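You operate a simulated robot arm through the tools that you are given. There is no shell and no other tool. Be economical: measure what you need, move in short steps, check, and stop when the job is done.

The job below is to be done with a simulated two-armed robot. You get a single attempt, and the scene is never put back.

JOB
Pack both brackets into the holed box, tighten its thumbscrew and lay the clipboard on top.
Fine: steady the box with one hand while you tighten.

Only the result counts: the job must be done as asked and must still hold three seconds after the hand-in. Knocking over, shifting, dropping, spilling or breaking anything else fails it.

ROBOT AND FRAMES
Two 7-joint arms with two-finger parallel grippers on one trunk, on a base that drives. Base frame: it is fixed to the floor where the robot stands at the start and does not move with it; the origin is under the middle of the robot, x ahead of it, y to its left, z up. Units: mm, degrees, N and s.
The left shoulder is at the start at [70, 163, 1120], the right one opposite. With the tool pointing down near the work surface each hand reaches from about 360 to 880 mm from the robot's upright axis, wherever it stands, measured 20 degrees to its own side. Places, roughly: box thumbscrew [600, 0, 800]; inside of the holed box [700, -100, 700]. Payload 3.43 kg a hand.
Tool frame (each hand has its own): the origin (TCP) lies between the finger pads and is the grasp point; the fingertips stand 34 mm ahead of it; z points along the fingers, y is the line along which they close. Largest opening 128 mm; finger width 24, thickness 12; the body of the gripper, 48 by 130 mm, starts 96 mm behind the TCP.
Orientation is that of the tool frame in the base frame, as a unit quaternion [x, y, z, w]. With the fingers straight down and closing along the base's y, the tool's x points along the base's -x, its y along +y and its z along -z.

CONTROLS
- The arms move only by the tool send_rows. It takes "left_targets", "right_targets" or both (then of equal length, played together; a hand with none holds still); each is a list of rows, each an object of numbers (a shift or turn left out is 0, a gripper value left out holds the last): "tx", "ty", "tz": the shift along the tool's x, y, z in units of 20 mm (1.0 is 20 mm); "ax", "ay", "az": the turn, a rotation vector about the tool's x, y, z in units of 8 degrees (1.0 is 8 degrees); "gripper": the closure in counts, from 0 (fully open) to 255 (shut). In form: [{"tx": .., "ty": .., "tz": .., "ax": .., "ay": .., "az": .., "gripper": ..}, ...]. A call has 1 to 12 rows; each row shifts and turns the commanded pose from where the row before left it, along the tool's axes as they then stand. A call with a number of a shift or a turn outside -1 to 1 is refused whole. Each row takes 0.2 s and may step no farther than 50 mm and 8.6 degrees from the row before; otherwise, or with a gripper value out of range, the whole call is refused. A pose out of reach is approached as far as the arm can. The call stops where the force on the tool passes 40 N (or 10 N more than at its start, if that is more) or the arm is blocked; 0.2 s more then pass. The fingers move at their own pace (about 153 mm/s each) and stop on an object; they squeeze with about 21 N. The grip force told is the motor's: it shows also when the fingers shut on nothing. Time passes only in rows, and 0.2 s behind the last, so rows that do not move let the fingers close. The reply holds the time, the measured pose of the TCP, the force on the tool along the base axes, the opening and the grip force, in the units named above and with some noise, with the torque about the TCP (base axes, N m) and any sound that the robot's microphone picked up.
- Cameras (640 x 400 px; columns grow to the right, rows downward): "scene" is now at [130.7, -16.9, 1338]; the picture's right is [-0.23, -0.97, 0.00], its down [-0.65, 0.15, -0.74] and it looks along [0.72, -0.17, -0.67] (base axes); focal length 266 px, centre (320, 200). "left" rides on the left gripper at [76, 11, -160] in its tool frame; the picture's right is [-0.15, 0.99, 0.00], its down [-0.88, -0.13, -0.46] and it looks along [-0.45, -0.07, 0.89] (tool axes); focal length 234 px, centre (320, 200). "right" rides on the right gripper at [76, -11, -160] in its tool frame; the picture's right is [0.15, 0.99, 0.00], its down [-0.88, 0.13, -0.46] and it looks along [-0.45, 0.07, 0.89] (tool axes); focal length 234 px, centre (320, 200). There is no depth. A picture from a camera that has moved, and an enlarged one, comes with that camera's place and axes in the base frame and with its lens.
- camera(camera): a new picture of that camera. It takes no simulated time.
- slide_trunk(by): slides the trunk up (or, below 0, down) by that many mm; the arms and the scene camera ride with it, the base frame stays. It gives what a move gives, with no picture.
- drive_base(legs): drives the robot by 1 to 6 legs, each [ahead, left, turn to the left] in mm, mm and degrees, along the robot's own axes; the way and the turn of a leg run together, so that a leg with both is an arc; at most 1500 mm and 180 degrees a leg. The arms and the cameras ride along, it lands a little off, and it stops where it bumps. It gives what a move gives.
- pan_tilt(pan, tilt): turns the head with the scene camera to pan (to the left, within 86 degrees either way) and tilt (down, from -29 to 69), counted from straight ahead of the robot. It gives what a move gives.
- close_up(camera, box): a new picture of the part [left, top, right, bottom] of that camera's present view, enlarged. It takes no simulated time.
- finish_job(): hands the job in; it is judged then, once.

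Work in short steps. Places have to be worked out from the pictures, the camera data and where the tool is seen: move nearer, look again, correct. Check each grasp and each placing, and mend what went wrong. You have 120 turns and 92 pictures in all, those below and enlarged ones among them. Open the grippers and draw the arms clear of the work before you hand the job in, unless the task says otherwise.

The tools are called after "Call:" as a command line: name --argument value ..., lists and objects as JSON in quotes. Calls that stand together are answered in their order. send_rows: Moves the arms, as the interface text tells. Its arguments: {"type":"object","properties":{"left_targets":{"type":"array","items":{"type":"object","properties":{"tx":{"type":"number"},"ty":{"type":"number"},"tz":{"type":"number"},"ax":{"type":"number"},"ay":{"type":"number"},"az":{"type":"number"},"gripper":{"type":"number"}}}},"right_targets":{"type":"array","items":{"type":"object","properties":{"tx":{"type":"number"},"ty":{"type":"number"},"tz":{"type":"number"},"ax":{"type":"number"},"ay":{"type":"number"},"az":{"type":"number"},"gripper":{"type":"number"}}}}},"required":[]} The other tools are called the same way: slide_trunk (by) slides the trunk up or down; drive_base (legs) drives the base; pan_tilt (pan, tilt) turns the head that bears the scene camera; camera (camera) takes a picture; close_up (camera, box) takes an enlarged picture of a part of a camera's view; finish_job () hands the job in.

At the start:

```text
t: 0.0
left_eef_pos: [629.5, 172.8, 1089.4]
left_tcp_rot: [-0.001, 1.0, 0.0, 0.0]
left_contact_force: [0.6, -0.6, 0.4]
left_torque: [-0.01, -0.01, 0.03]
left_grip_width: 128.2
left_grip_force: 0.0
right_eef_pos: [614.5, -367.5, 1033.9]
right_tcp_rot: [-0.001, 1.0, 0.0, 0.0]
right_contact_force: [-0.1, 0.7, -0.1]
right_torque: [0.01, -0.02, 0.03]
right_grip_width: 127.9
right_grip_force: 0.0
trunk travel left (down, up): [-600.0, 340.0]
robot x, y, heading: [1.4, 0.7, 0.2]
head pan, tilt: [-13.3, 42.0]
```

scene: 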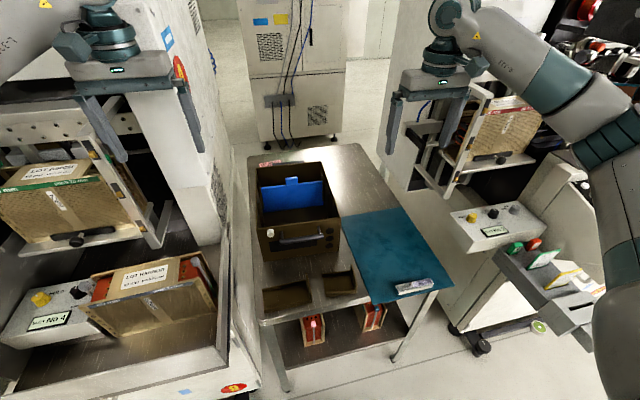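
right: 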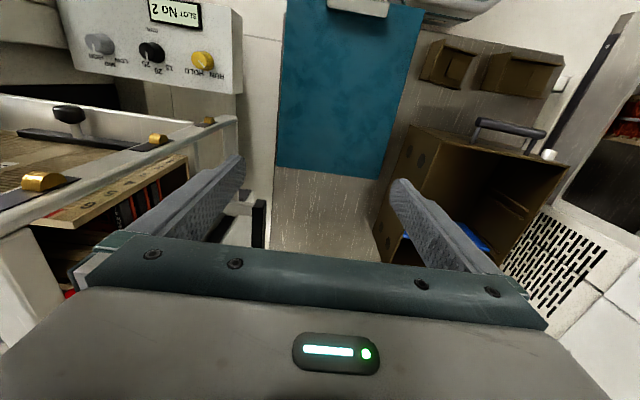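
left: 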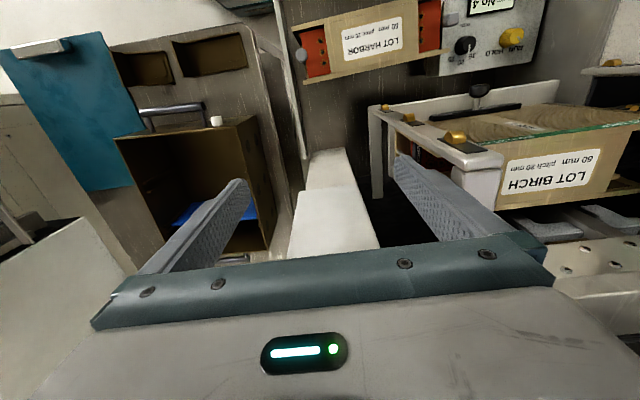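

The scene shows a table with an open brown box, a teal clipboard and other brown items; I enlarge the table area to identify the brackets, screw and clipboard.

Call:
close_up --camera "scene" --box '[230, 140, 470, 290]'

Call:
close_up --camera "scene" --box '[230, 250, 470, 400]'

```text
2.67 times, centred on (350, 215) of scene
camera zoom: at [130.7, -16.9, 1338.0], right [-0.23, -0.97, 0.0], down [-0.65, 0.15, -0.74], along [0.72, -0.17, -0.67], focal length 710 px, centre (240, 160)
```

zoom: 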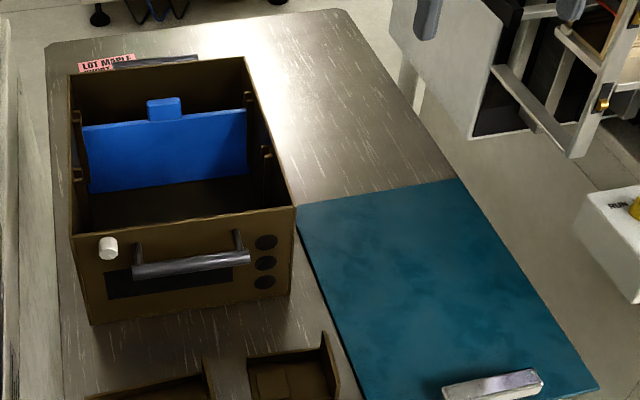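

```text
2.67 times, centred on (350, 325) of scene
camera zoom: at [130.7, -16.9, 1338.0], right [-0.23, -0.97, 0.0], down [-0.65, 0.15, -0.74], along [0.72, -0.17, -0.67], focal length 710 px, centre (240, -133)
```

zoom: 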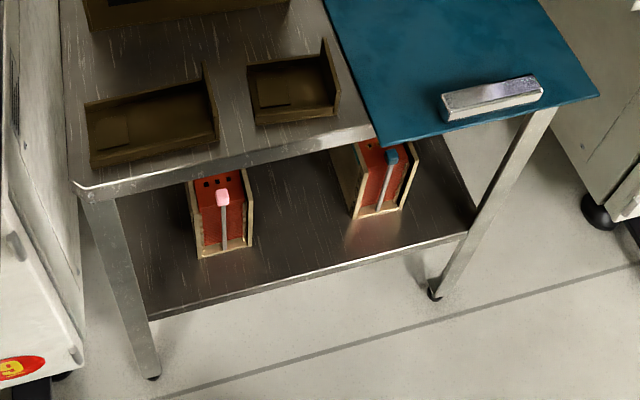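

Box spans about x 590–865, y −185..30, top z≈840; brackets lie in front of it. I zoom tighter on the brackets, the screw face and the inside.

Call:
close_up --camera "scene" --box '[255, 260, 375, 335]'

Call:
close_up --camera "scene" --box '[250, 155, 350, 265]'

Call:
close_up --camera "left" --box '[100, 20, 300, 260]'

Call:
close_up --camera "right" --box '[380, 0, 600, 260]'

```text
5.33 times, centred on (315, 298) of scene
camera zoom: at [130.7, -16.9, 1338.0], right [-0.23, -0.97, 0.0], down [-0.65, 0.15, -0.74], along [0.72, -0.17, -0.67], focal length 1421 px, centre (347, -320)
```

zoom: 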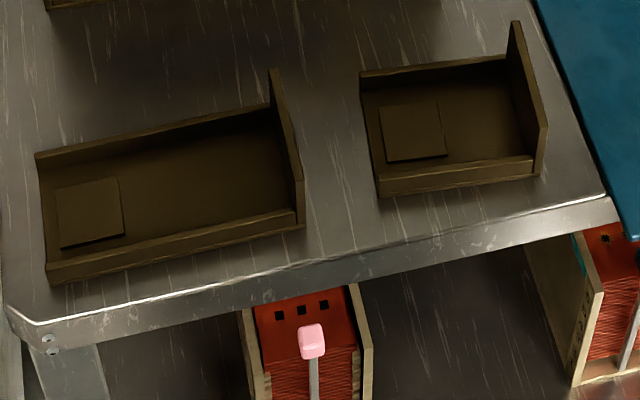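

```text
3.64 times, centred on (300, 210) of scene
camera zoom: at [130.7, -16.9, 1338.0], right [-0.23, -0.97, 0.0], down [-0.65, 0.15, -0.74], along [0.72, -0.17, -0.67], focal length 969 px, centre (393, 164)
```

zoom: 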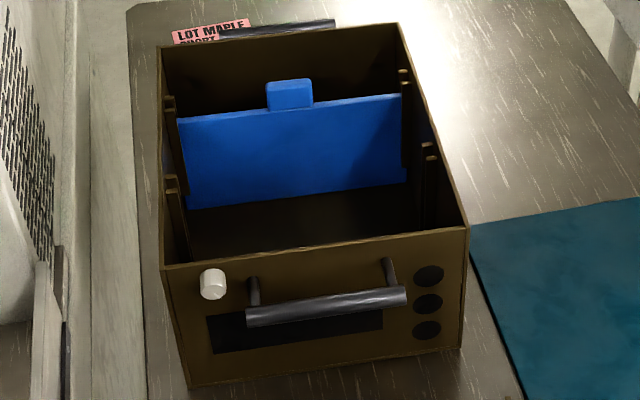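

```text
1.67 times, centred on (200, 140) of left
camera zoom: at [552.9, 184.2, 1248.1], right [0.15, 0.99, 0.0], down [0.88, -0.13, 0.46], along [0.45, -0.07, -0.89], focal length 390 px, centre (520, 300)
```

zoom: 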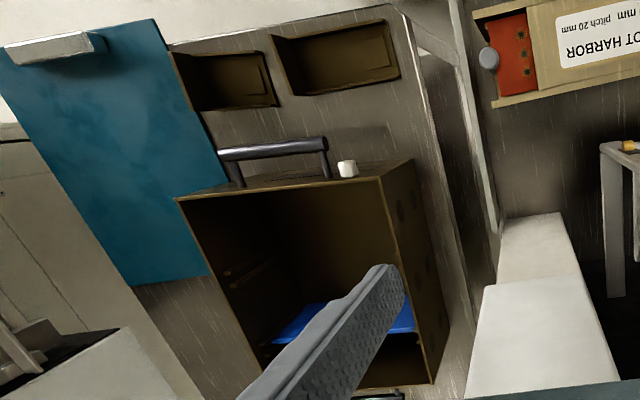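

```text
1.54 times, centred on (490, 130) of right
camera zoom: at [537.1, -377.6, 1194.7], right [-0.15, 0.99, 0.0], down [0.88, 0.13, 0.46], along [0.45, 0.07, -0.89], focal length 360 px, centre (58, 308)
```

zoom: 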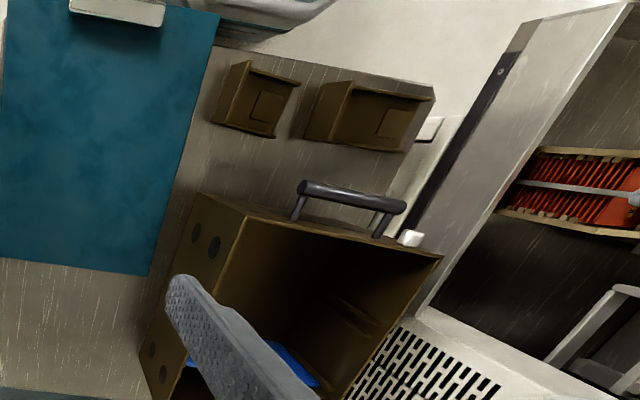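

Brackets measure roughly A: x 449–505, y −72..46 and B: x 452–512, y −191..−112, with low side walls (≈20 mm) and a taller end wall (≈50 mm). I bring the left hand over A at height, then turn it 90° so it closes along x.

Call:
send_rows --left_targets '[{"tx": 0.765, "ty": -0.93}, {"tx": 0.765, "ty": -0.93}, {"tx": 0.765, "ty": -0.93}, {"tx": 0.765, "ty": -0.93}, {"tx": 0.765, "ty": -0.93}, {"tx": 0.765, "ty": -0.93}, {"tx": 0.765, "ty": -0.93}, {"tx": 0.765, "ty": -0.93}, {"tx": 0.765, "ty": -0.93}, {"tx": 0.765, "ty": -0.93}]'

Call:
send_rows --left_targets '[{"az": 1, "tz": 0.9}, {"az": 1, "tz": 0.9}, {"az": 1, "tz": 0.9}, {"az": 1, "tz": 0.9}, {"az": 1, "tz": 0.9}, {"az": 1, "tz": 0.9}, {"az": 1, "tz": 0.9}, {"az": 1, "tz": 0.9}, {"az": 1, "tz": 0.9}, {"az": 1, "tz": 0.9}, {"az": 1, "tz": 0.9}, {"az": 0.25, "tz": 0.3}]'

Call:
camera --camera "left"

Call:
camera --camera "scene"

```text
t: 2.2
left_eef_pos: [475.9, -14.1, 1086.4]
left_tcp_rot: [0.0, 1.0, 0.001, 0.0]
left_contact_force: [0.4, -1.4, -0.1]
left_torque: [0.02, 0.02, -0.02]
left_grip_width: 128.0
left_grip_force: 0.0
right_eef_pos: [613.7, -367.7, 1035.4]
right_tcp_rot: [0.0, 1.0, 0.0, 0.0]
right_contact_force: [0.0, 0.0, 0.2]
right_torque: [-0.03, 0.02, -0.02]
right_grip_width: 128.0
right_grip_force: 0.1
trunk travel left (down, up): [-600.0, 340.0]
robot x, y, heading: [-3.0, -5.4, 0.0]
head pan, tilt: [-13.3, 42.0]
```

```text
t: 4.8
left_eef_pos: [474.5, -11.4, 883.1]
left_tcp_rot: [0.708, 0.707, 0.0, -0.001]
left_contact_force: [0.2, -0.1, 0.0]
left_torque: [-0.04, -0.01, 0.02]
left_grip_width: 128.0
left_grip_force: 0.0
right_eef_pos: [613.8, -366.8, 1034.6]
right_tcp_rot: [0.0, 1.0, 0.0, 0.001]
right_contact_force: [0.0, -0.8, -0.4]
right_torque: [0.0, 0.01, 0.01]
right_grip_width: 128.0
right_grip_force: 0.0
trunk travel left (down, up): [-600.0, 340.0]
robot x, y, heading: [-1.6, 1.7, 0.1]
head pan, tilt: [-13.3, 42.0]
```

```text
82 pictures are left
camera left: at [486.0, 63.8, 1043.0], right [0.99, -0.15, 0.0], down [-0.13, -0.88, 0.46], along [-0.07, -0.45, -0.89], focal length 234 px, centre (320, 200)
```

left: 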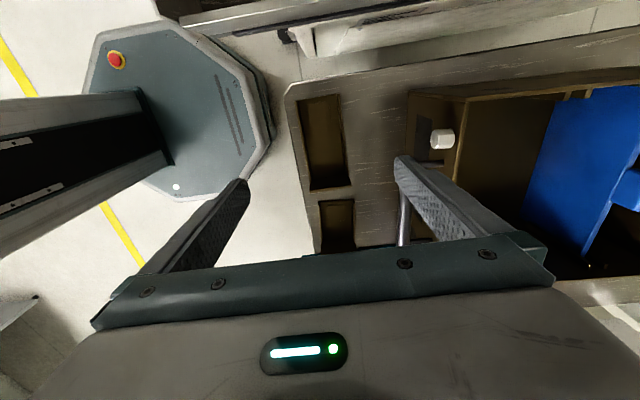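

```text
81 pictures are left
camera scene: at [130.6, -17.0, 1338.0], right [-0.23, -0.97, 0.0], down [-0.65, 0.15, -0.74], along [0.72, -0.17, -0.67], focal length 266 px, centre (320, 200)
```

scene: 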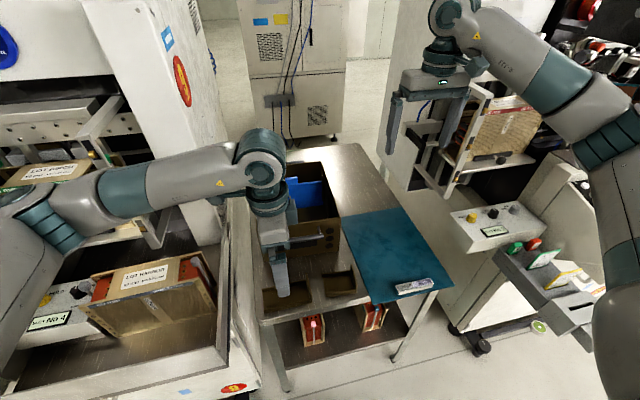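

The left camera confirms A at x 450–505, y −72..46 with TCP nearly above it. I narrow the opening to about 80 mm and descend partway to verify clearances.

Call:
send_rows --left_targets '[{"gripper": 90, "tx": -0.4, "ty": 0.15}, {"tz": 0.9}, {"tz": 0.9}, {"tz": 0.9}, {"tz": 0.9}, {"tz": 0.9}, {}]'

Call:
camera --camera "left"

Call:
close_up --camera "scene" --box '[230, 140, 390, 340]'

```text
t: 6.4
left_eef_pos: [478.5, -20.6, 794.3]
left_tcp_rot: [0.707, 0.707, 0.0, 0.0]
left_contact_force: [0.4, -0.6, -0.4]
left_torque: [0.04, -0.04, 0.02]
left_grip_width: 82.7
left_grip_force: 0.0
right_eef_pos: [613.8, -367.9, 1035.6]
right_tcp_rot: [0.001, 1.0, 0.0, 0.0]
right_contact_force: [0.8, -0.5, -1.2]
right_torque: [-0.01, 0.0, -0.03]
right_grip_width: 128.0
right_grip_force: 0.1
trunk travel left (down, up): [-600.0, 340.0]
robot x, y, heading: [-2.3, 0.0, 0.2]
head pan, tilt: [-13.3, 42.0]
```

```text
80 pictures are left
camera left: at [489.9, 55.3, 953.9], right [0.99, -0.15, 0.0], down [-0.13, -0.88, 0.46], along [-0.07, -0.45, -0.89], focal length 234 px, centre (320, 200)
```

left: 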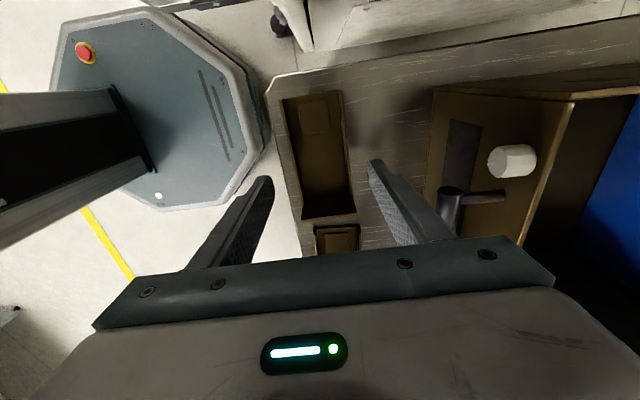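

```text
2.00 times, centred on (310, 240) of scene
camera zoom: at [130.7, -16.9, 1338.0], right [-0.23, -0.97, 0.0], down [-0.65, 0.15, -0.74], along [0.72, -0.17, -0.67], focal length 533 px, centre (340, 120)
```

zoom: 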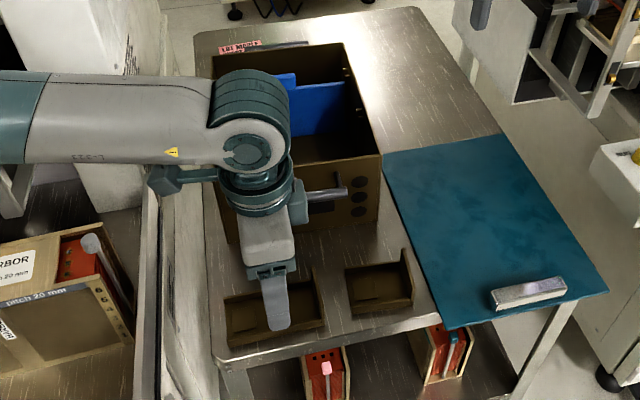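

Alignment looks good; I lower so fingertips are just above the table, then close.

Call:
send_rows --left_targets '[{"tz": 0.9}, {"tz": 0.9}, {"tz": 0.9}, {"tz": 0.1}, {}]'

Call:
send_rows --left_targets '[{"gripper": 255}, {}, {}, {}]'

Call:
camera --camera "left"

```text
t: 7.6
left_eef_pos: [478.6, -21.5, 739.1]
left_tcp_rot: [0.707, 0.707, 0.0, 0.0]
left_contact_force: [-0.2, 0.8, -0.1]
left_torque: [-0.02, 0.0, 0.01]
left_grip_width: 82.7
left_grip_force: 0.0
right_eef_pos: [613.6, -366.8, 1035.3]
right_tcp_rot: [0.0, 1.0, 0.0, 0.0]
right_contact_force: [0.6, -0.4, 0.0]
right_torque: [0.01, 0.02, 0.01]
right_grip_width: 127.6
right_grip_force: 0.0
trunk travel left (down, up): [-600.0, 340.0]
robot x, y, heading: [3.8, -0.2, -0.1]
head pan, tilt: [-13.3, 42.0]
```

```text
t: 8.6
left_eef_pos: [479.2, -20.6, 739.7]
left_tcp_rot: [0.707, 0.708, 0.0, 0.0]
left_contact_force: [-1.0, 0.8, 0.0]
left_torque: [-0.02, 0.01, -0.02]
left_grip_width: 59.6
left_grip_force: 21.0
right_eef_pos: [613.3, -367.8, 1035.2]
right_tcp_rot: [0.0, 1.0, 0.0, 0.0]
right_contact_force: [-0.5, 0.1, 0.2]
right_torque: [0.01, -0.01, 0.01]
right_grip_width: 128.1
right_grip_force: 0.1
trunk travel left (down, up): [-600.0, 340.0]
robot x, y, heading: [1.3, -0.6, 0.0]
head pan, tilt: [-13.3, 42.0]
```

```text
78 pictures are left
camera left: at [489.8, 54.6, 898.9], right [0.99, -0.15, 0.0], down [-0.13, -0.88, 0.46], along [-0.07, -0.45, -0.89], focal length 234 px, centre (320, 200)
```

left: 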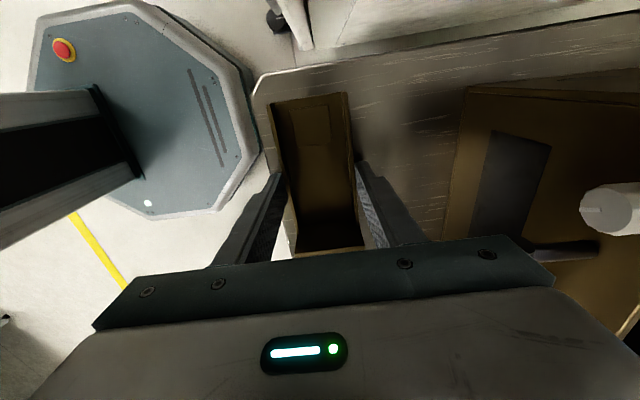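

A is gripped (59.6 mm, 21 N). I lift it straight up clear of the box rim.

Call:
send_rows --left_targets '[{"tz": -0.8}, {"tz": -0.9}, {"tz": -0.9}, {"tz": -0.9}, {"tz": -0.9}, {"tz": -0.9}, {"tz": -0.9}, {"tz": -0.9}, {"tz": -0.9}, {"tz": -0.6}, {}]'

Call:
camera --camera "left"

Call:
close_up --camera "scene" --box '[230, 140, 390, 340]'

```text
t: 11.0
left_eef_pos: [479.2, -21.8, 910.3]
left_tcp_rot: [0.708, 0.707, 0.0, 0.0]
left_contact_force: [-0.1, 0.8, -1.2]
left_torque: [0.02, 0.04, 0.02]
left_grip_width: 59.6
left_grip_force: 21.4
right_eef_pos: [613.0, -366.5, 1035.1]
right_tcp_rot: [0.0, 1.0, 0.0, 0.0]
right_contact_force: [0.2, -0.5, 0.2]
right_torque: [0.01, -0.04, -0.01]
right_grip_width: 128.0
right_grip_force: 0.0
trunk travel left (down, up): [-600.0, 340.0]
robot x, y, heading: [3.6, 2.3, 0.1]
head pan, tilt: [-13.3, 42.0]
```

```text
77 pictures are left
camera left: at [489.3, 55.1, 1069.6], right [0.99, -0.15, 0.0], down [-0.13, -0.88, 0.46], along [-0.07, -0.45, -0.89], focal length 234 px, centre (320, 200)
```

left: 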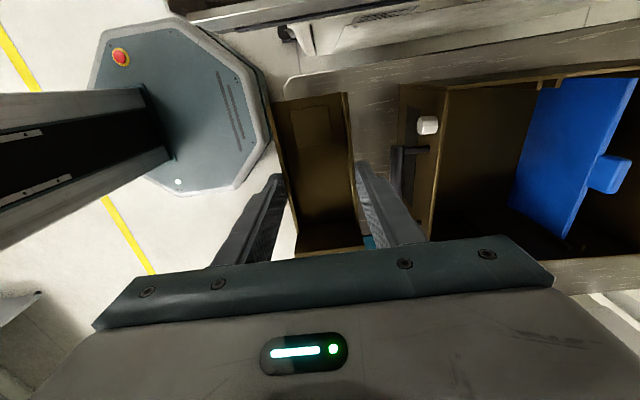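

```text
2.00 times, centred on (310, 240) of scene
camera zoom: at [131.0, -16.9, 1338.0], right [-0.23, -0.97, 0.0], down [-0.65, 0.15, -0.74], along [0.72, -0.17, -0.67], focal length 533 px, centre (340, 120)
```

zoom: 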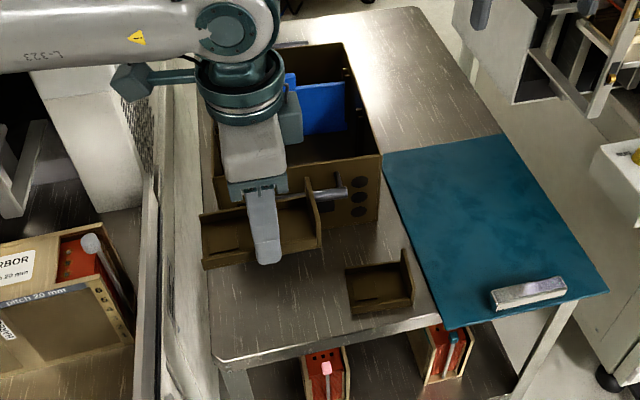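

Held firmly and level. I carry it over the box at this height.

Call:
send_rows --left_targets '[{"ty": 1, "tx": -0.26}, {"ty": 1, "tx": -0.26}, {"ty": 1, "tx": -0.26}, {"ty": 1, "tx": -0.26}, {"ty": 1, "tx": -0.26}, {"ty": 1, "tx": -0.26}, {"ty": 1, "tx": -0.26}, {"ty": 1, "tx": -0.26}, {"ty": 1, "tx": -0.26}, {"ty": 1, "tx": -0.26}, {"ty": 1, "tx": -0.26}, {"ty": 0.8, "tx": -0.26}]'

Call:
camera --camera "left"

Call:
close_up --camera "scene" --box '[230, 140, 390, 290]'

```text
t: 13.6
left_eef_pos: [478.5, -21.0, 909.6]
left_tcp_rot: [0.707, 0.707, 0.0, -0.001]
left_contact_force: [0.6, -0.1, -1.3]
left_torque: [0.04, -0.03, 0.0]
left_grip_width: 59.6
left_grip_force: 21.4
left hand out of reach, approached as far as the arm can: row 1, 2, 3, 4, 5, 6, 7, 8, 9, 10, 11, 12
right_eef_pos: [613.4, -367.2, 1034.5]
right_tcp_rot: [0.0, 1.0, 0.0, 0.0]
right_contact_force: [-0.2, 0.0, -0.5]
right_torque: [-0.02, -0.01, -0.01]
right_grip_width: 128.0
right_grip_force: 0.0
trunk travel left (down, up): [-600.0, 340.0]
robot x, y, heading: [-0.6, 1.1, 0.1]
head pan, tilt: [-13.3, 42.0]
```

```text
75 pictures are left
camera left: at [489.2, 55.1, 1069.5], right [0.99, -0.15, 0.0], down [-0.13, -0.88, 0.46], along [-0.07, -0.45, -0.89], focal length 234 px, centre (320, 200)
```

left: 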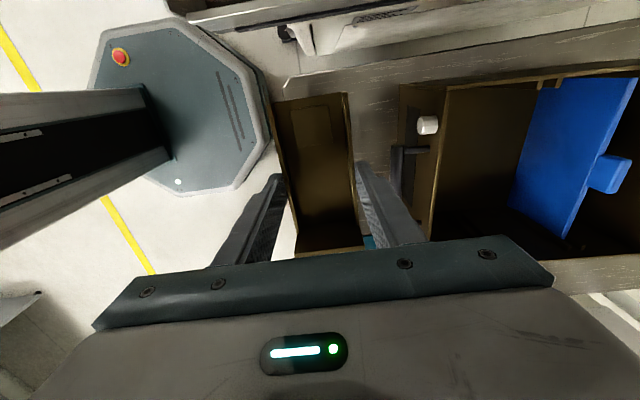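

```text
2.67 times, centred on (310, 215) of scene
camera zoom: at [130.9, -17.0, 1338.0], right [-0.23, -0.97, 0.0], down [-0.65, 0.15, -0.74], along [0.72, -0.17, -0.67], focal length 710 px, centre (347, 160)
```

zoom: 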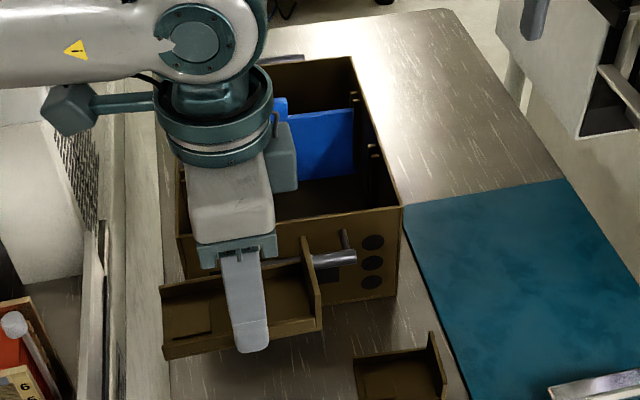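

The arm refused every row as out of reach — probably a wrist joint limit at this yaw. I test smaller motions: plain +x first.

Call:
send_rows --left_targets '[{"ty": 0.5}, {}]'

Call:
send_rows --left_targets '[{"az": -0.5, "tz": -0.5}, {"az": -0.5}]'

```text
t: 14.2
left_eef_pos: [477.9, -19.8, 909.8]
left_tcp_rot: [0.707, 0.707, 0.0, 0.0]
left_contact_force: [0.6, -0.1, -1.3]
left_torque: [0.02, 0.0, 0.01]
left_grip_width: 59.5
left_grip_force: 20.9
left hand out of reach, approached as far as the arm can: row 1
right_eef_pos: [614.6, -366.6, 1035.0]
right_tcp_rot: [0.0, 1.0, 0.0, 0.0]
right_contact_force: [0.3, 0.0, 0.5]
right_torque: [0.0, 0.03, 0.0]
right_grip_width: 128.1
right_grip_force: 0.1
trunk travel left (down, up): [-600.0, 340.0]
robot x, y, heading: [-0.7, 3.5, 0.1]
head pan, tilt: [-13.3, 42.0]
```

```text
t: 14.8
left_eef_pos: [478.5, -19.7, 919.9]
left_tcp_rot: [0.656, 0.755, 0.0, 0.0]
left_contact_force: [0.6, 0.1, -0.3]
left_torque: [-0.02, -0.02, -0.02]
left_grip_width: 59.5
left_grip_force: 21.5
right_eef_pos: [614.3, -367.7, 1034.7]
right_tcp_rot: [-0.001, 1.0, 0.001, 0.0]
right_contact_force: [0.1, -1.0, -0.1]
right_torque: [0.06, -0.01, 0.01]
right_grip_width: 127.7
right_grip_force: 0.1
trunk travel left (down, up): [-600.0, 340.0]
robot x, y, heading: [1.7, -2.2, -0.1]
head pan, tilt: [-13.3, 42.0]
```

Turning back is possible, so it's a wrist limit near 90°. I'll turn the hand back to yaw 0 and place A lengthwise along x in the left half of the box.

Call:
send_rows --left_targets '[{"az": -1}, {"az": -1}, {"az": -1}, {"az": -1}, {"az": -1}, {"az": -1}, {"az": -1}, {"az": -1}, {"az": -1}, {"az": -1}, {"az": -0.25}]'

Call:
send_rows --left_targets '[{"tx": -1}, {"tx": -1}, {"tx": -1}, {"tx": -1}, {"tx": -1}, {"tx": -1}, {"tx": -1}, {"tx": -1}, {"tx": -1}, {"tx": -1}, {"tx": -1, "ty": -0.3}, {"tx": -0.35}]'

Call:
camera --camera "left"

Call:
close_up --camera "scene" --box '[230, 110, 390, 290]'

```text
t: 17.2
left_eef_pos: [477.4, -19.7, 919.6]
left_tcp_rot: [-0.001, 1.0, 0.001, 0.0]
left_contact_force: [0.0, 1.0, -1.4]
left_torque: [-0.02, 0.0, 0.01]
left_grip_width: 59.2
left_grip_force: 21.1
right_eef_pos: [613.0, -367.5, 1035.3]
right_tcp_rot: [0.001, 1.0, 0.0, 0.0]
right_contact_force: [-0.2, -0.4, 0.0]
right_torque: [0.0, 0.02, 0.01]
right_grip_width: 128.0
right_grip_force: 0.2
trunk travel left (down, up): [-600.0, 340.0]
robot x, y, heading: [2.7, -1.1, -0.3]
head pan, tilt: [-13.3, 42.0]
```

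```text
t: 19.8
left_eef_pos: [705.0, -26.6, 920.4]
left_tcp_rot: [0.0, 1.0, -0.001, 0.001]
left_contact_force: [0.3, 0.4, -2.1]
left_torque: [0.02, 0.0, -0.03]
left_grip_width: 59.4
left_grip_force: 20.9
right_eef_pos: [614.1, -367.4, 1034.6]
right_tcp_rot: [0.0, 1.0, 0.0, 0.0]
right_contact_force: [-0.6, -0.1, 0.4]
right_torque: [0.0, 0.0, 0.02]
right_grip_width: 128.0
right_grip_force: 0.0
trunk travel left (down, up): [-600.0, 340.0]
robot x, y, heading: [2.0, 1.3, 0.2]
head pan, tilt: [-13.3, 42.0]
```

```text
73 pictures are left
camera left: at [628.1, -14.7, 1078.8], right [0.15, 0.99, 0.0], down [0.88, -0.13, 0.46], along [0.45, -0.07, -0.89], focal length 234 px, centre (320, 200)
```

left: 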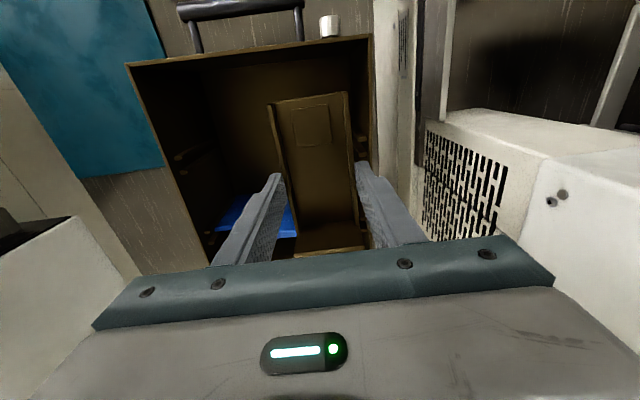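

```text
2.22 times, centred on (310, 200) of scene
camera zoom: at [130.9, -16.6, 1338.0], right [-0.23, -0.97, 0.0], down [-0.65, 0.15, -0.74], along [0.72, -0.17, -0.67], focal length 592 px, centre (342, 200)
```

zoom: 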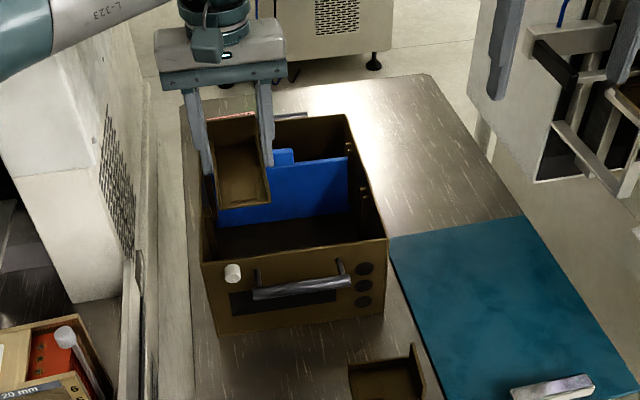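

A hangs over the left half. The gripper body (±65 in y) could touch the left rim at full depth, so I shift 20 mm to the right first, then descend most of the way.

Call:
send_rows --left_targets '[{"ty": -0.95}, {"tz": 1}, {"tz": 1}, {"tz": 1}, {"tz": 1}, {"tz": 1}, {"tz": 1}, {"tz": 1}, {"tz": 0.8}, {}]'

Call:
camera --camera "left"

Call:
close_up --camera "scene" --box '[230, 110, 390, 290]'

```text
t: 22.0
left_eef_pos: [704.1, -46.0, 762.4]
left_tcp_rot: [0.0, 1.0, 0.0, 0.0]
left_contact_force: [-0.1, 0.2, -2.3]
left_torque: [-0.03, 0.03, -0.03]
left_grip_width: 59.5
left_grip_force: 20.8
right_eef_pos: [613.6, -366.1, 1034.9]
right_tcp_rot: [0.0, 1.0, 0.0, -0.001]
right_contact_force: [0.7, -0.6, -0.2]
right_torque: [0.03, -0.01, -0.02]
right_grip_width: 128.2
right_grip_force: 0.0
trunk travel left (down, up): [-600.0, 340.0]
robot x, y, heading: [-1.1, 0.7, -0.0]
head pan, tilt: [-13.3, 42.0]
```

```text
71 pictures are left
camera left: at [627.9, -34.5, 921.7], right [0.15, 0.99, 0.0], down [0.88, -0.13, 0.46], along [0.45, -0.07, -0.89], focal length 234 px, centre (320, 200)
```

left: 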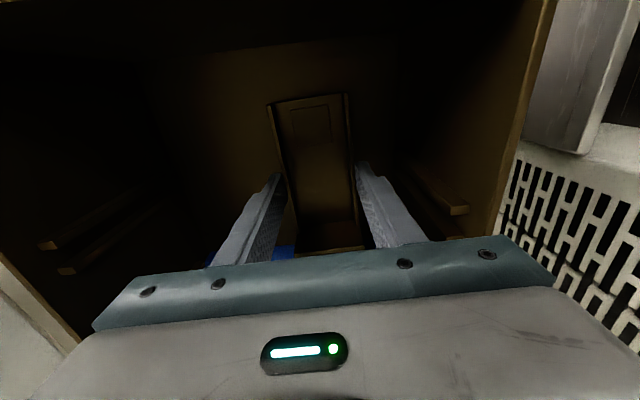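

```text
2.22 times, centred on (310, 200) of scene
camera zoom: at [130.8, -17.1, 1338.0], right [-0.23, -0.97, 0.0], down [-0.65, 0.15, -0.74], along [0.72, -0.17, -0.67], focal length 592 px, centre (342, 200)
```

zoom: 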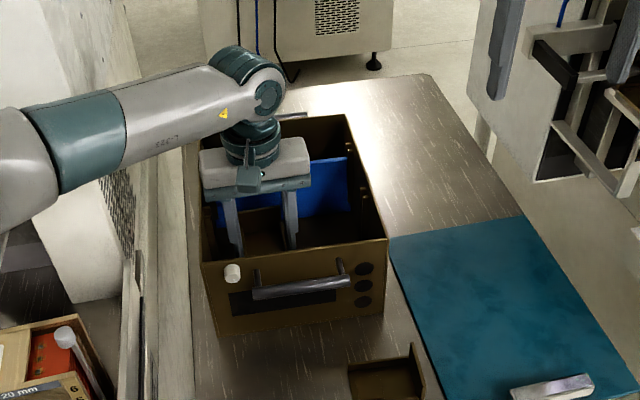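

Clear so far. I lower the last 20 mm in small steps, watching the force.

Call:
send_rows --left_targets '[{"tz": 0.4}, {"tz": 0.3}, {"tz": 0.15}, {}]'

```text
t: 23.0
left_eef_pos: [705.4, -44.3, 745.7]
left_tcp_rot: [0.0, 1.0, -0.001, -0.001]
left_contact_force: [-0.1, -0.5, -0.9]
left_torque: [0.02, 0.0, -0.01]
left_grip_width: 59.7
left_grip_force: 21.4
right_eef_pos: [615.0, -367.0, 1034.8]
right_tcp_rot: [0.0, 1.0, 0.001, 0.0]
right_contact_force: [1.1, 0.3, 0.2]
right_torque: [0.01, -0.02, 0.01]
right_grip_width: 128.1
right_grip_force: 0.0
trunk travel left (down, up): [-600.0, 340.0]
robot x, y, heading: [-0.8, 0.4, 0.2]
head pan, tilt: [-13.3, 42.0]
```

Not yet touching clearly (−0.9 vs about −2 N carried). A few more millimetres in tiny steps.

Call:
send_rows --left_targets '[{"tz": 0.1}, {"tz": 0.1}, {}]'

```text
t: 23.8
left_eef_pos: [704.5, -44.4, 743.4]
left_tcp_rot: [0.0, 1.0, 0.0, 0.001]
left_contact_force: [2.4, 0.7, 7.0]
left_torque: [0.11, 0.33, -0.01]
left_grip_width: 59.5
left_grip_force: 20.9
right_eef_pos: [612.8, -367.8, 1035.5]
right_tcp_rot: [0.0, 1.0, 0.0, 0.0]
right_contact_force: [0.2, 0.3, 0.0]
right_torque: [-0.02, 0.03, -0.03]
right_grip_width: 128.2
right_grip_force: 0.1
trunk travel left (down, up): [-600.0, 340.0]
robot x, y, heading: [-1.2, -2.5, -0.1]
head pan, tilt: [-13.3, 42.0]
```

Contact with the floor (7 N). I release, raise, close the fingers, shift to the right of A, and go back down for pushing it left.

Call:
send_rows --left_targets '[{"gripper": 95}, {}, {"tz": -0.5}, {"tz": -1}, {"tz": -1}, {"tz": -1}, {"tz": -1}, {"gripper": 255, "tz": -0.5}, {}, {}]'

Call:
camera --camera "left"

Call:
close_up --camera "scene" --box '[230, 110, 390, 290]'

```text
t: 26.0
left_eef_pos: [704.1, -44.9, 843.8]
left_tcp_rot: [0.0, 1.0, 0.001, -0.001]
left_contact_force: [-0.1, 0.4, 0.9]
left_torque: [0.03, 0.01, -0.02]
left_grip_width: 0.1
left_grip_force: 20.2
right_eef_pos: [613.2, -367.5, 1035.4]
right_tcp_rot: [0.001, 1.0, 0.0, 0.0]
right_contact_force: [0.3, 0.8, 0.2]
right_torque: [0.02, 0.0, 0.04]
right_grip_width: 127.9
right_grip_force: 0.0
trunk travel left (down, up): [-600.0, 340.0]
robot x, y, heading: [-0.5, 4.2, 0.1]
head pan, tilt: [-13.3, 42.0]
```

```text
69 pictures are left
camera left: at [628.9, -33.9, 1003.5], right [0.15, 0.99, 0.0], down [0.88, -0.13, 0.46], along [0.45, -0.07, -0.89], focal length 234 px, centre (320, 200)
```

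left: 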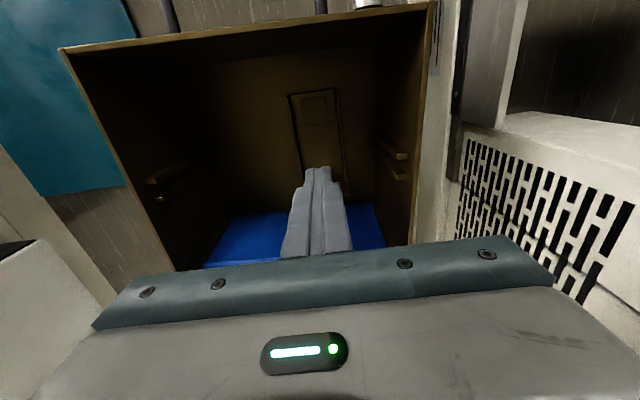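

```text
2.22 times, centred on (310, 200) of scene
camera zoom: at [130.7, -17.0, 1338.0], right [-0.23, -0.97, 0.0], down [-0.65, 0.15, -0.74], along [0.72, -0.17, -0.67], focal length 592 px, centre (342, 200)
```

zoom: 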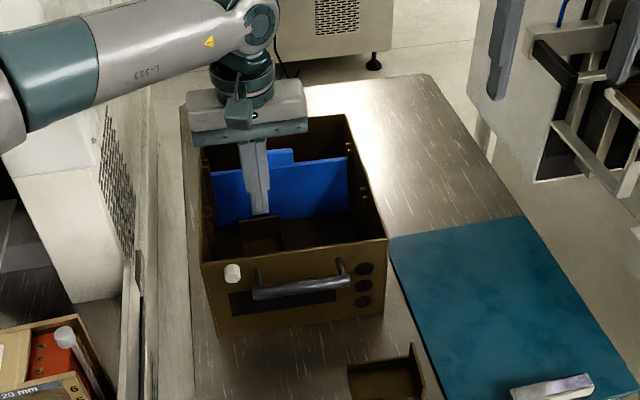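

A lies flat in the box. Now I shift right, dip the closed fingers beside it and push it left.

Call:
send_rows --left_targets '[{"ty": -1}, {"ty": -1}, {"ty": -0.8}, {"tz": 1}, {"tz": 1}, {"tz": 1}, {"tz": 1}, {"tz": 0.85}, {}]'

Call:
send_rows --left_targets '[{"ty": 0.5}, {"ty": 0.5}, {"ty": 0.5}, {"ty": 0.4}, {"ty": 0.2}, {}]'

Call:
camera --camera "left"

```text
t: 28.0
left_eef_pos: [704.1, -101.3, 744.9]
left_tcp_rot: [0.0, 1.0, 0.0, 0.001]
left_contact_force: [0.1, 0.0, -0.2]
left_torque: [-0.04, 0.01, 0.07]
left_grip_width: 0.1
left_grip_force: 21.6
right_eef_pos: [613.2, -366.9, 1034.7]
right_tcp_rot: [0.0, 1.0, -0.001, 0.001]
right_contact_force: [-0.2, -0.6, 0.5]
right_torque: [0.02, -0.01, 0.01]
right_grip_width: 128.3
right_grip_force: 0.1
trunk travel left (down, up): [-600.0, 340.0]
robot x, y, heading: [2.1, 1.3, 0.2]
head pan, tilt: [-13.3, 42.0]
```

```text
t: 29.4
left_eef_pos: [704.3, -58.6, 745.9]
left_tcp_rot: [-0.001, 1.0, 0.0, 0.0]
left_contact_force: [0.8, -0.9, 0.3]
left_torque: [-0.02, 0.01, -0.05]
left_grip_width: 0.0
left_grip_force: 21.4
right_eef_pos: [614.5, -367.1, 1034.1]
right_tcp_rot: [0.0, 1.0, 0.0, 0.0]
right_contact_force: [0.9, 0.7, -0.4]
right_torque: [-0.01, 0.01, -0.01]
right_grip_width: 127.8
right_grip_force: 0.1
trunk travel left (down, up): [-600.0, 340.0]
robot x, y, heading: [3.5, 0.5, 0.1]
head pan, tilt: [-13.3, 42.0]
```

```text
67 pictures are left
camera left: at [627.9, -47.4, 905.1], right [0.15, 0.99, 0.0], down [0.88, -0.13, 0.46], along [0.45, -0.07, -0.89], focal length 234 px, centre (320, 200)
```

left: 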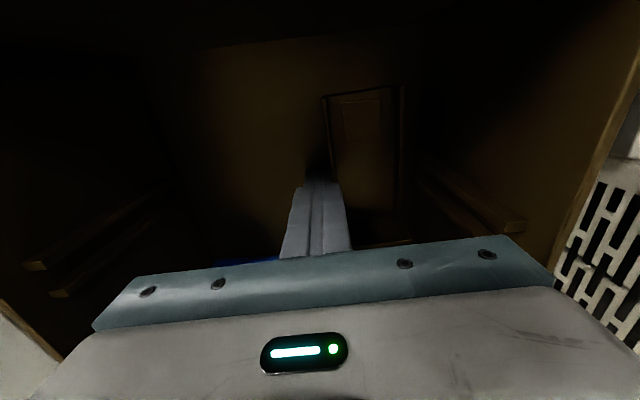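

A is against the left side. I raise the left hand out and return it toward its start, opening it; the right hand goes over B simultaneously.

Call:
send_rows --left_targets '[{"ty": -0.15}, {"tz": -1}, {"tz": -1}, {"tz": -1}, {"tz": -1}, {"tz": -1}, {"tz": -1}, {"tz": -1}, {"tz": -1}, {"tz": -1}, {"tz": -1}, {"tz": -1, "gripper": 0}]'

Call:
send_rows --left_targets '[{"ty": 1, "tz": -0.6}, {"ty": 1, "tz": -0.6}, {"ty": 1, "tz": -0.6}, {"ty": 1, "tz": -0.6}, {"ty": 1, "tz": -0.6}, {"ty": 1, "tz": -0.6}, {"ty": 1}, {"ty": 1}, {"ty": 1}, {"ty": 1}, {"ty": 1}, {}]'

Call:
send_rows --right_targets '[{"tx": 0.6, "ty": 0.95}, {"tx": 0.6, "ty": 0.95}, {"tx": 0.6, "ty": 0.95}, {"tx": 0.6, "ty": 0.95}, {"tx": 0.6, "ty": 0.95}, {"tx": 0.6, "ty": 0.95}, {"tx": 0.6, "ty": 0.95}, {"tx": 0.6, "ty": 0.95}, {"tx": 0.6, "ty": 0.95}, {"tx": 0.6, "ty": 0.95}, {"tx": 0.6, "ty": 0.95}, {"ty": 0.2}]'

Call:
send_rows --right_targets '[{"az": -1, "tz": 0.7}, {"az": -1, "tz": 0.7}, {"az": -1, "tz": 0.7}, {"az": -1, "tz": 0.7}, {"az": -1, "tz": 0.7}, {"az": -1, "tz": 0.7}, {"az": -1, "tz": 0.7}, {"az": -1, "tz": 0.7}, {"az": -1, "tz": 0.7}, {"az": -1, "tz": 0.7}, {"az": -1, "tz": 0.5}, {"az": -0.25, "gripper": 90}]'

Call:
camera --camera "right"

Call:
camera --camera "scene"

```text
t: 32.0
left_eef_pos: [703.1, -61.9, 966.3]
left_tcp_rot: [0.0, 1.0, 0.0, 0.0]
left_contact_force: [0.1, -0.4, -0.2]
left_torque: [0.04, -0.02, 0.0]
left_grip_width: 115.9
left_grip_force: 0.0
right_eef_pos: [614.1, -368.1, 1036.0]
right_tcp_rot: [0.0, 1.0, 0.0, 0.0]
right_contact_force: [-0.1, -0.3, 1.0]
right_torque: [-0.02, -0.02, -0.01]
right_grip_width: 127.7
right_grip_force: 0.2
trunk travel left (down, up): [-600.0, 340.0]
robot x, y, heading: [-2.0, -4.3, -0.1]
head pan, tilt: [-13.3, 42.0]
```

```text
t: 33.7
left_eef_pos: [698.2, 57.5, 1037.7]
left_tcp_rot: [0.023, 1.0, -0.003, 0.002]
left_contact_force: [11.6, -34.9, 1.4]
left_torque: [3.76, 1.28, -0.83]
left_grip_width: 108.5
left_grip_force: 0.1
right_eef_pos: [609.2, -377.6, 1034.5]
right_tcp_rot: [0.006, 1.0, 0.001, 0.001]
right_contact_force: [-0.5, 1.8, 0.0]
right_torque: [-0.07, 0.0, -0.02]
right_grip_width: 128.2
right_grip_force: 0.0
trunk travel left (down, up): [-600.0, 340.0]
robot x, y, heading: [-3.9, -7.1, -0.5]
head pan, tilt: [-13.3, 42.0]
stopped in row 8 (left hand): the force on the tool passed its limit (the readings are from after the stop); the commanded pose is now the measured one
```

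```text
t: 36.3
left_eef_pos: [699.1, 59.0, 1035.7]
left_tcp_rot: [0.017, 1.0, 0.0, 0.001]
left_contact_force: [1.5, -37.8, 2.3]
left_torque: [0.51, 0.02, -0.1]
left_grip_width: 106.6
left_grip_force: 0.1
right_eef_pos: [479.3, -164.0, 1033.8]
right_tcp_rot: [0.005, 1.0, 0.004, 0.0]
right_contact_force: [0.3, -0.5, 0.2]
right_torque: [0.03, -0.03, 0.02]
right_grip_width: 128.1
right_grip_force: 0.1
trunk travel left (down, up): [-600.0, 340.0]
robot x, y, heading: [1.4, 0.1, -0.6]
head pan, tilt: [-13.3, 42.0]
```

```text
t: 38.9
left_eef_pos: [698.5, 59.1, 1037.5]
left_tcp_rot: [0.017, 1.0, 0.0, 0.002]
left_contact_force: [3.2, -40.8, -15.7]
left_torque: [1.29, 0.19, -0.21]
left_grip_width: 104.9
left_grip_force: 0.0
right_eef_pos: [461.1, -134.9, 893.1]
right_tcp_rot: [-0.681, 0.731, -0.033, 0.029]
right_contact_force: [-0.2, -0.1, 0.9]
right_torque: [-0.03, 0.01, 0.03]
right_grip_width: 82.5
right_grip_force: 0.1
right hand out of reach, approached as far as the arm can: row 10, 11, 12
trunk travel left (down, up): [-600.0, 340.0]
robot x, y, heading: [0.1, -2.0, -0.4]
head pan, tilt: [-13.3, 42.0]
```

```text
66 pictures are left
camera right: at [452.5, -209.3, 1052.2], right [-0.99, -0.08, -0.09], down [-0.11, 0.89, 0.44], along [0.04, 0.45, -0.89], focal length 234 px, centre (320, 200)
```

right: 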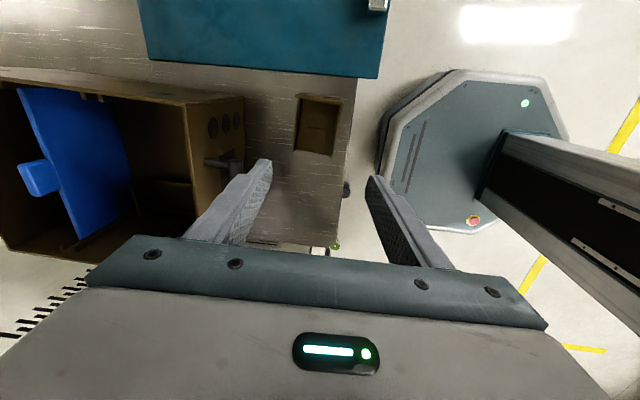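

```text
65 pictures are left
camera scene: at [128.9, -27.9, 1337.9], right [-0.24, -0.97, -0.01], down [-0.65, 0.16, -0.74], along [0.72, -0.17, -0.67], focal length 266 px, centre (320, 200)
```

scene: 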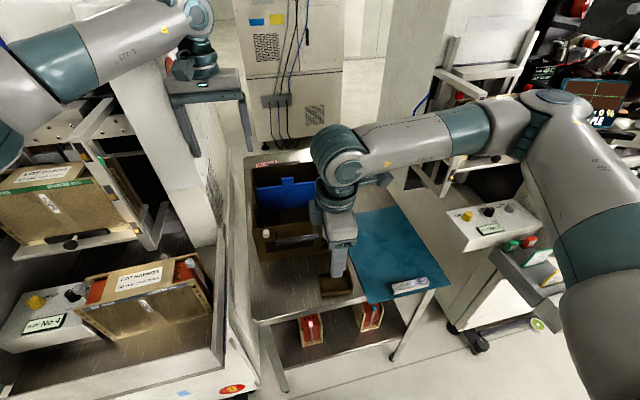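

The left hand bumped the tall cabinet on the left, pushing the base slightly. I back it off to the right and toward the robot now.

Call:
send_rows --left_targets '[{"ty": -0.5}, {"ty": -0.5}, {"ty": -0.5}, {"tx": 0.5}, {"tx": 1}, {"tx": 1}, {"tx": 1}, {"tx": 1}, {}]'

Call:
camera --camera "scene"

```text
t: 40.9
left_eef_pos: [610.6, 43.2, 1037.2]
left_tcp_rot: [0.014, 1.0, -0.003, 0.0]
left_contact_force: [0.3, 0.3, -0.1]
left_torque: [-0.01, 0.0, -0.01]
left_grip_width: 128.1
left_grip_force: 0.1
right_eef_pos: [463.1, -129.0, 893.5]
right_tcp_rot: [-0.682, 0.73, -0.035, 0.026]
right_contact_force: [-0.2, -0.5, 0.1]
right_torque: [0.02, 0.0, 0.02]
right_grip_width: 82.7
right_grip_force: 0.1
trunk travel left (down, up): [-600.0, 340.0]
robot x, y, heading: [-2.4, -0.6, -0.4]
head pan, tilt: [-13.3, 42.0]
```

```text
64 pictures are left
camera scene: at [130.5, -19.8, 1337.9], right [-0.24, -0.97, 0.0], down [-0.65, 0.16, -0.74], along [0.72, -0.18, -0.67], focal length 266 px, centre (320, 200)
```

scene: 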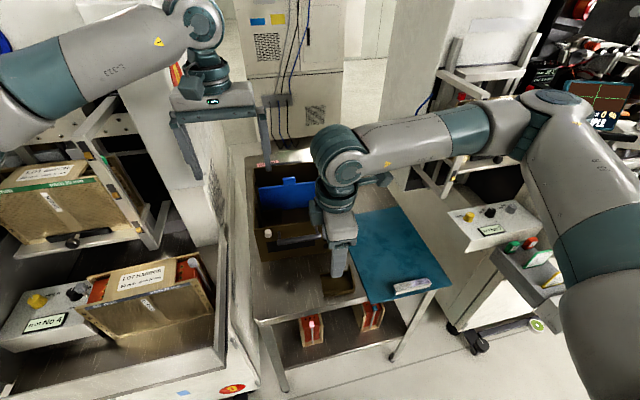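

Nothing was disturbed. I park the left hand at y≈150 (x≈600, free at start), and turn the right hand back to yaw 0: B can be pinched by its tall end wall closing along y instead.

Call:
send_rows --left_targets '[{"ty": 0.8}, {"ty": 0.8, "tz": -0.3}, {"ty": 0.8, "tz": -0.3}, {"ty": 0.8, "tz": -0.3}, {"ty": 0.8, "tz": -0.3}, {"ty": 0.8}, {}, {}, {}, {}, {}]' --right_targets '[{"az": 1}, {"az": 1}, {"az": 1}, {"az": 1}, {"az": 1}, {"az": 1}, {"az": 1}, {"az": 1}, {"az": 1}, {"az": 1}, {"az": 0.75}]'

```text
t: 43.3
left_eef_pos: [613.2, 138.4, 1060.4]
left_tcp_rot: [0.014, 1.0, -0.003, 0.0]
left_contact_force: [0.5, -0.5, 0.6]
left_torque: [-0.01, -0.01, 0.0]
left_grip_width: 127.8
left_grip_force: 0.1
right_eef_pos: [461.7, -128.3, 890.9]
right_tcp_rot: [0.001, 0.999, -0.008, 0.043]
right_contact_force: [0.3, 0.6, -0.2]
right_torque: [0.04, -0.03, 0.02]
right_grip_width: 82.6
right_grip_force: 0.1
trunk travel left (down, up): [-600.0, 340.0]
robot x, y, heading: [-3.5, -0.0, -0.6]
head pan, tilt: [-13.3, 42.0]
```

The right hand is tilted about 5°; I correct that, shift over B's end wall (y≈−189) and look.

Call:
send_rows --right_targets '[{"ay": 0.615, "ax": -0.115}, {"ty": -0.75, "tx": -0.25}, {"ty": -0.75, "tx": -0.25}, {"ty": -0.75, "tx": -0.25}, {"ty": -0.75, "tx": -0.25, "gripper": 170}, {}]'

Call:
camera --camera "right"

Call:
close_up --camera "scene" --box '[270, 200, 450, 320]'

```text
t: 44.7
left_eef_pos: [613.1, 138.7, 1061.2]
left_tcp_rot: [0.014, 1.0, -0.002, -0.001]
left_contact_force: [-0.1, 0.3, -0.1]
left_torque: [-0.02, -0.01, 0.03]
left_grip_width: 128.0
left_grip_force: 0.0
right_eef_pos: [482.5, -188.2, 892.6]
right_tcp_rot: [0.0, 1.0, 0.0, -0.002]
right_contact_force: [-0.2, -0.4, -0.7]
right_torque: [0.01, 0.01, 0.02]
right_grip_width: 42.3
right_grip_force: 0.1
trunk travel left (down, up): [-600.0, 340.0]
robot x, y, heading: [0.4, -0.1, -0.5]
head pan, tilt: [-13.3, 42.0]
```

```text
63 pictures are left
camera right: at [407.3, -199.7, 1052.4], right [-0.15, 0.99, 0.0], down [0.88, 0.13, 0.45], along [0.45, 0.07, -0.89], focal length 234 px, centre (320, 200)
```

right: 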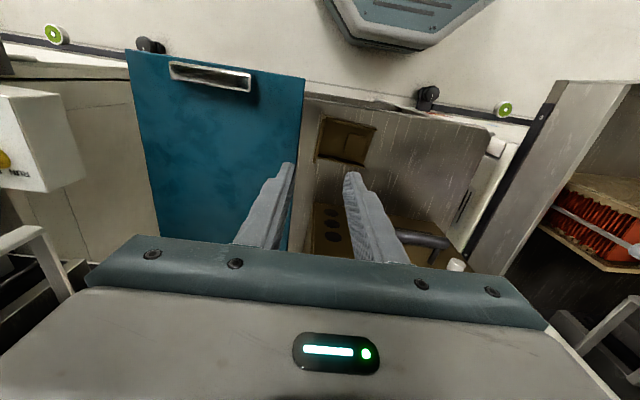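

```text
3.33 times, centred on (360, 260) of scene
camera zoom: at [130.4, -19.1, 1338.0], right [-0.24, -0.97, 0.0], down [-0.65, 0.16, -0.74], along [0.72, -0.18, -0.67], focal length 888 px, centre (187, 0)
```

zoom: 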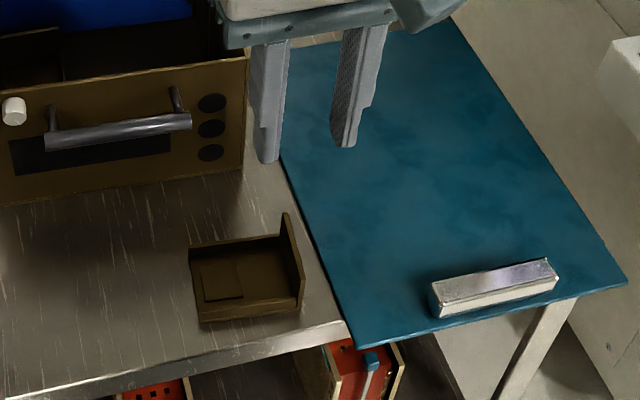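

The wall centre is near y −190.5; clipboard edge at −218. I narrow the opening to ~26 mm and lower so the tips stay ~16 mm above the table.

Call:
send_rows --right_targets '[{"gripper": 203, "ty": -0.1}, {"tz": 1}, {"tz": 1}, {"tz": 1}, {"tz": 1}, {"tz": 0.8}, {}]'

Call:
close_up --camera "right" --box '[220, 40, 460, 280]'

Call:
close_up --camera "scene" --box '[300, 220, 400, 320]'

```text
t: 46.3
left_eef_pos: [612.5, 138.3, 1059.8]
left_tcp_rot: [0.014, 1.0, -0.003, 0.0]
left_contact_force: [0.3, -0.7, 0.8]
left_torque: [0.01, -0.01, -0.03]
left_grip_width: 128.0
left_grip_force: 0.0
right_eef_pos: [482.2, -192.2, 794.2]
right_tcp_rot: [0.0, 1.0, -0.001, 0.0]
right_contact_force: [-0.4, -0.8, 0.3]
right_torque: [-0.05, 0.04, 0.02]
right_grip_width: 26.0
right_grip_force: 0.1
trunk travel left (down, up): [-600.0, 340.0]
robot x, y, heading: [-2.4, 1.0, -0.3]
head pan, tilt: [-13.3, 42.0]
```

```text
1.67 times, centred on (340, 160) of right
camera zoom: at [407.1, -201.5, 953.6], right [-0.15, 0.99, 0.0], down [0.88, 0.13, 0.46], along [0.45, 0.07, -0.89], focal length 390 px, centre (287, 267)
```

zoom: 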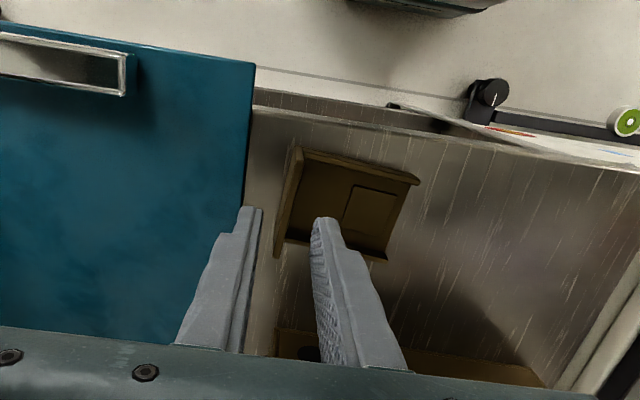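

```text
4.00 times, centred on (350, 270) of scene
camera zoom: at [130.2, -19.4, 1338.0], right [-0.24, -0.97, 0.0], down [-0.65, 0.16, -0.74], along [0.72, -0.18, -0.67], focal length 1066 px, centre (200, -80)
```

zoom: 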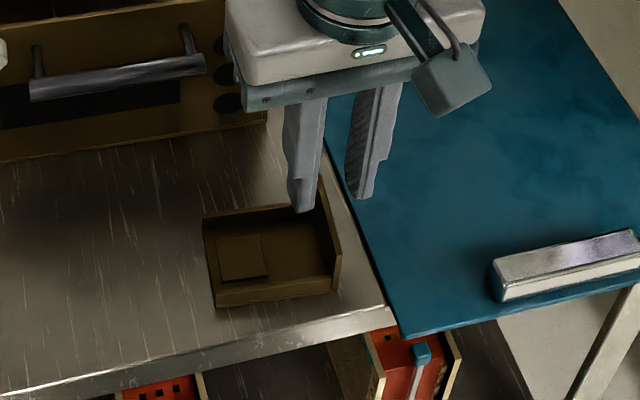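

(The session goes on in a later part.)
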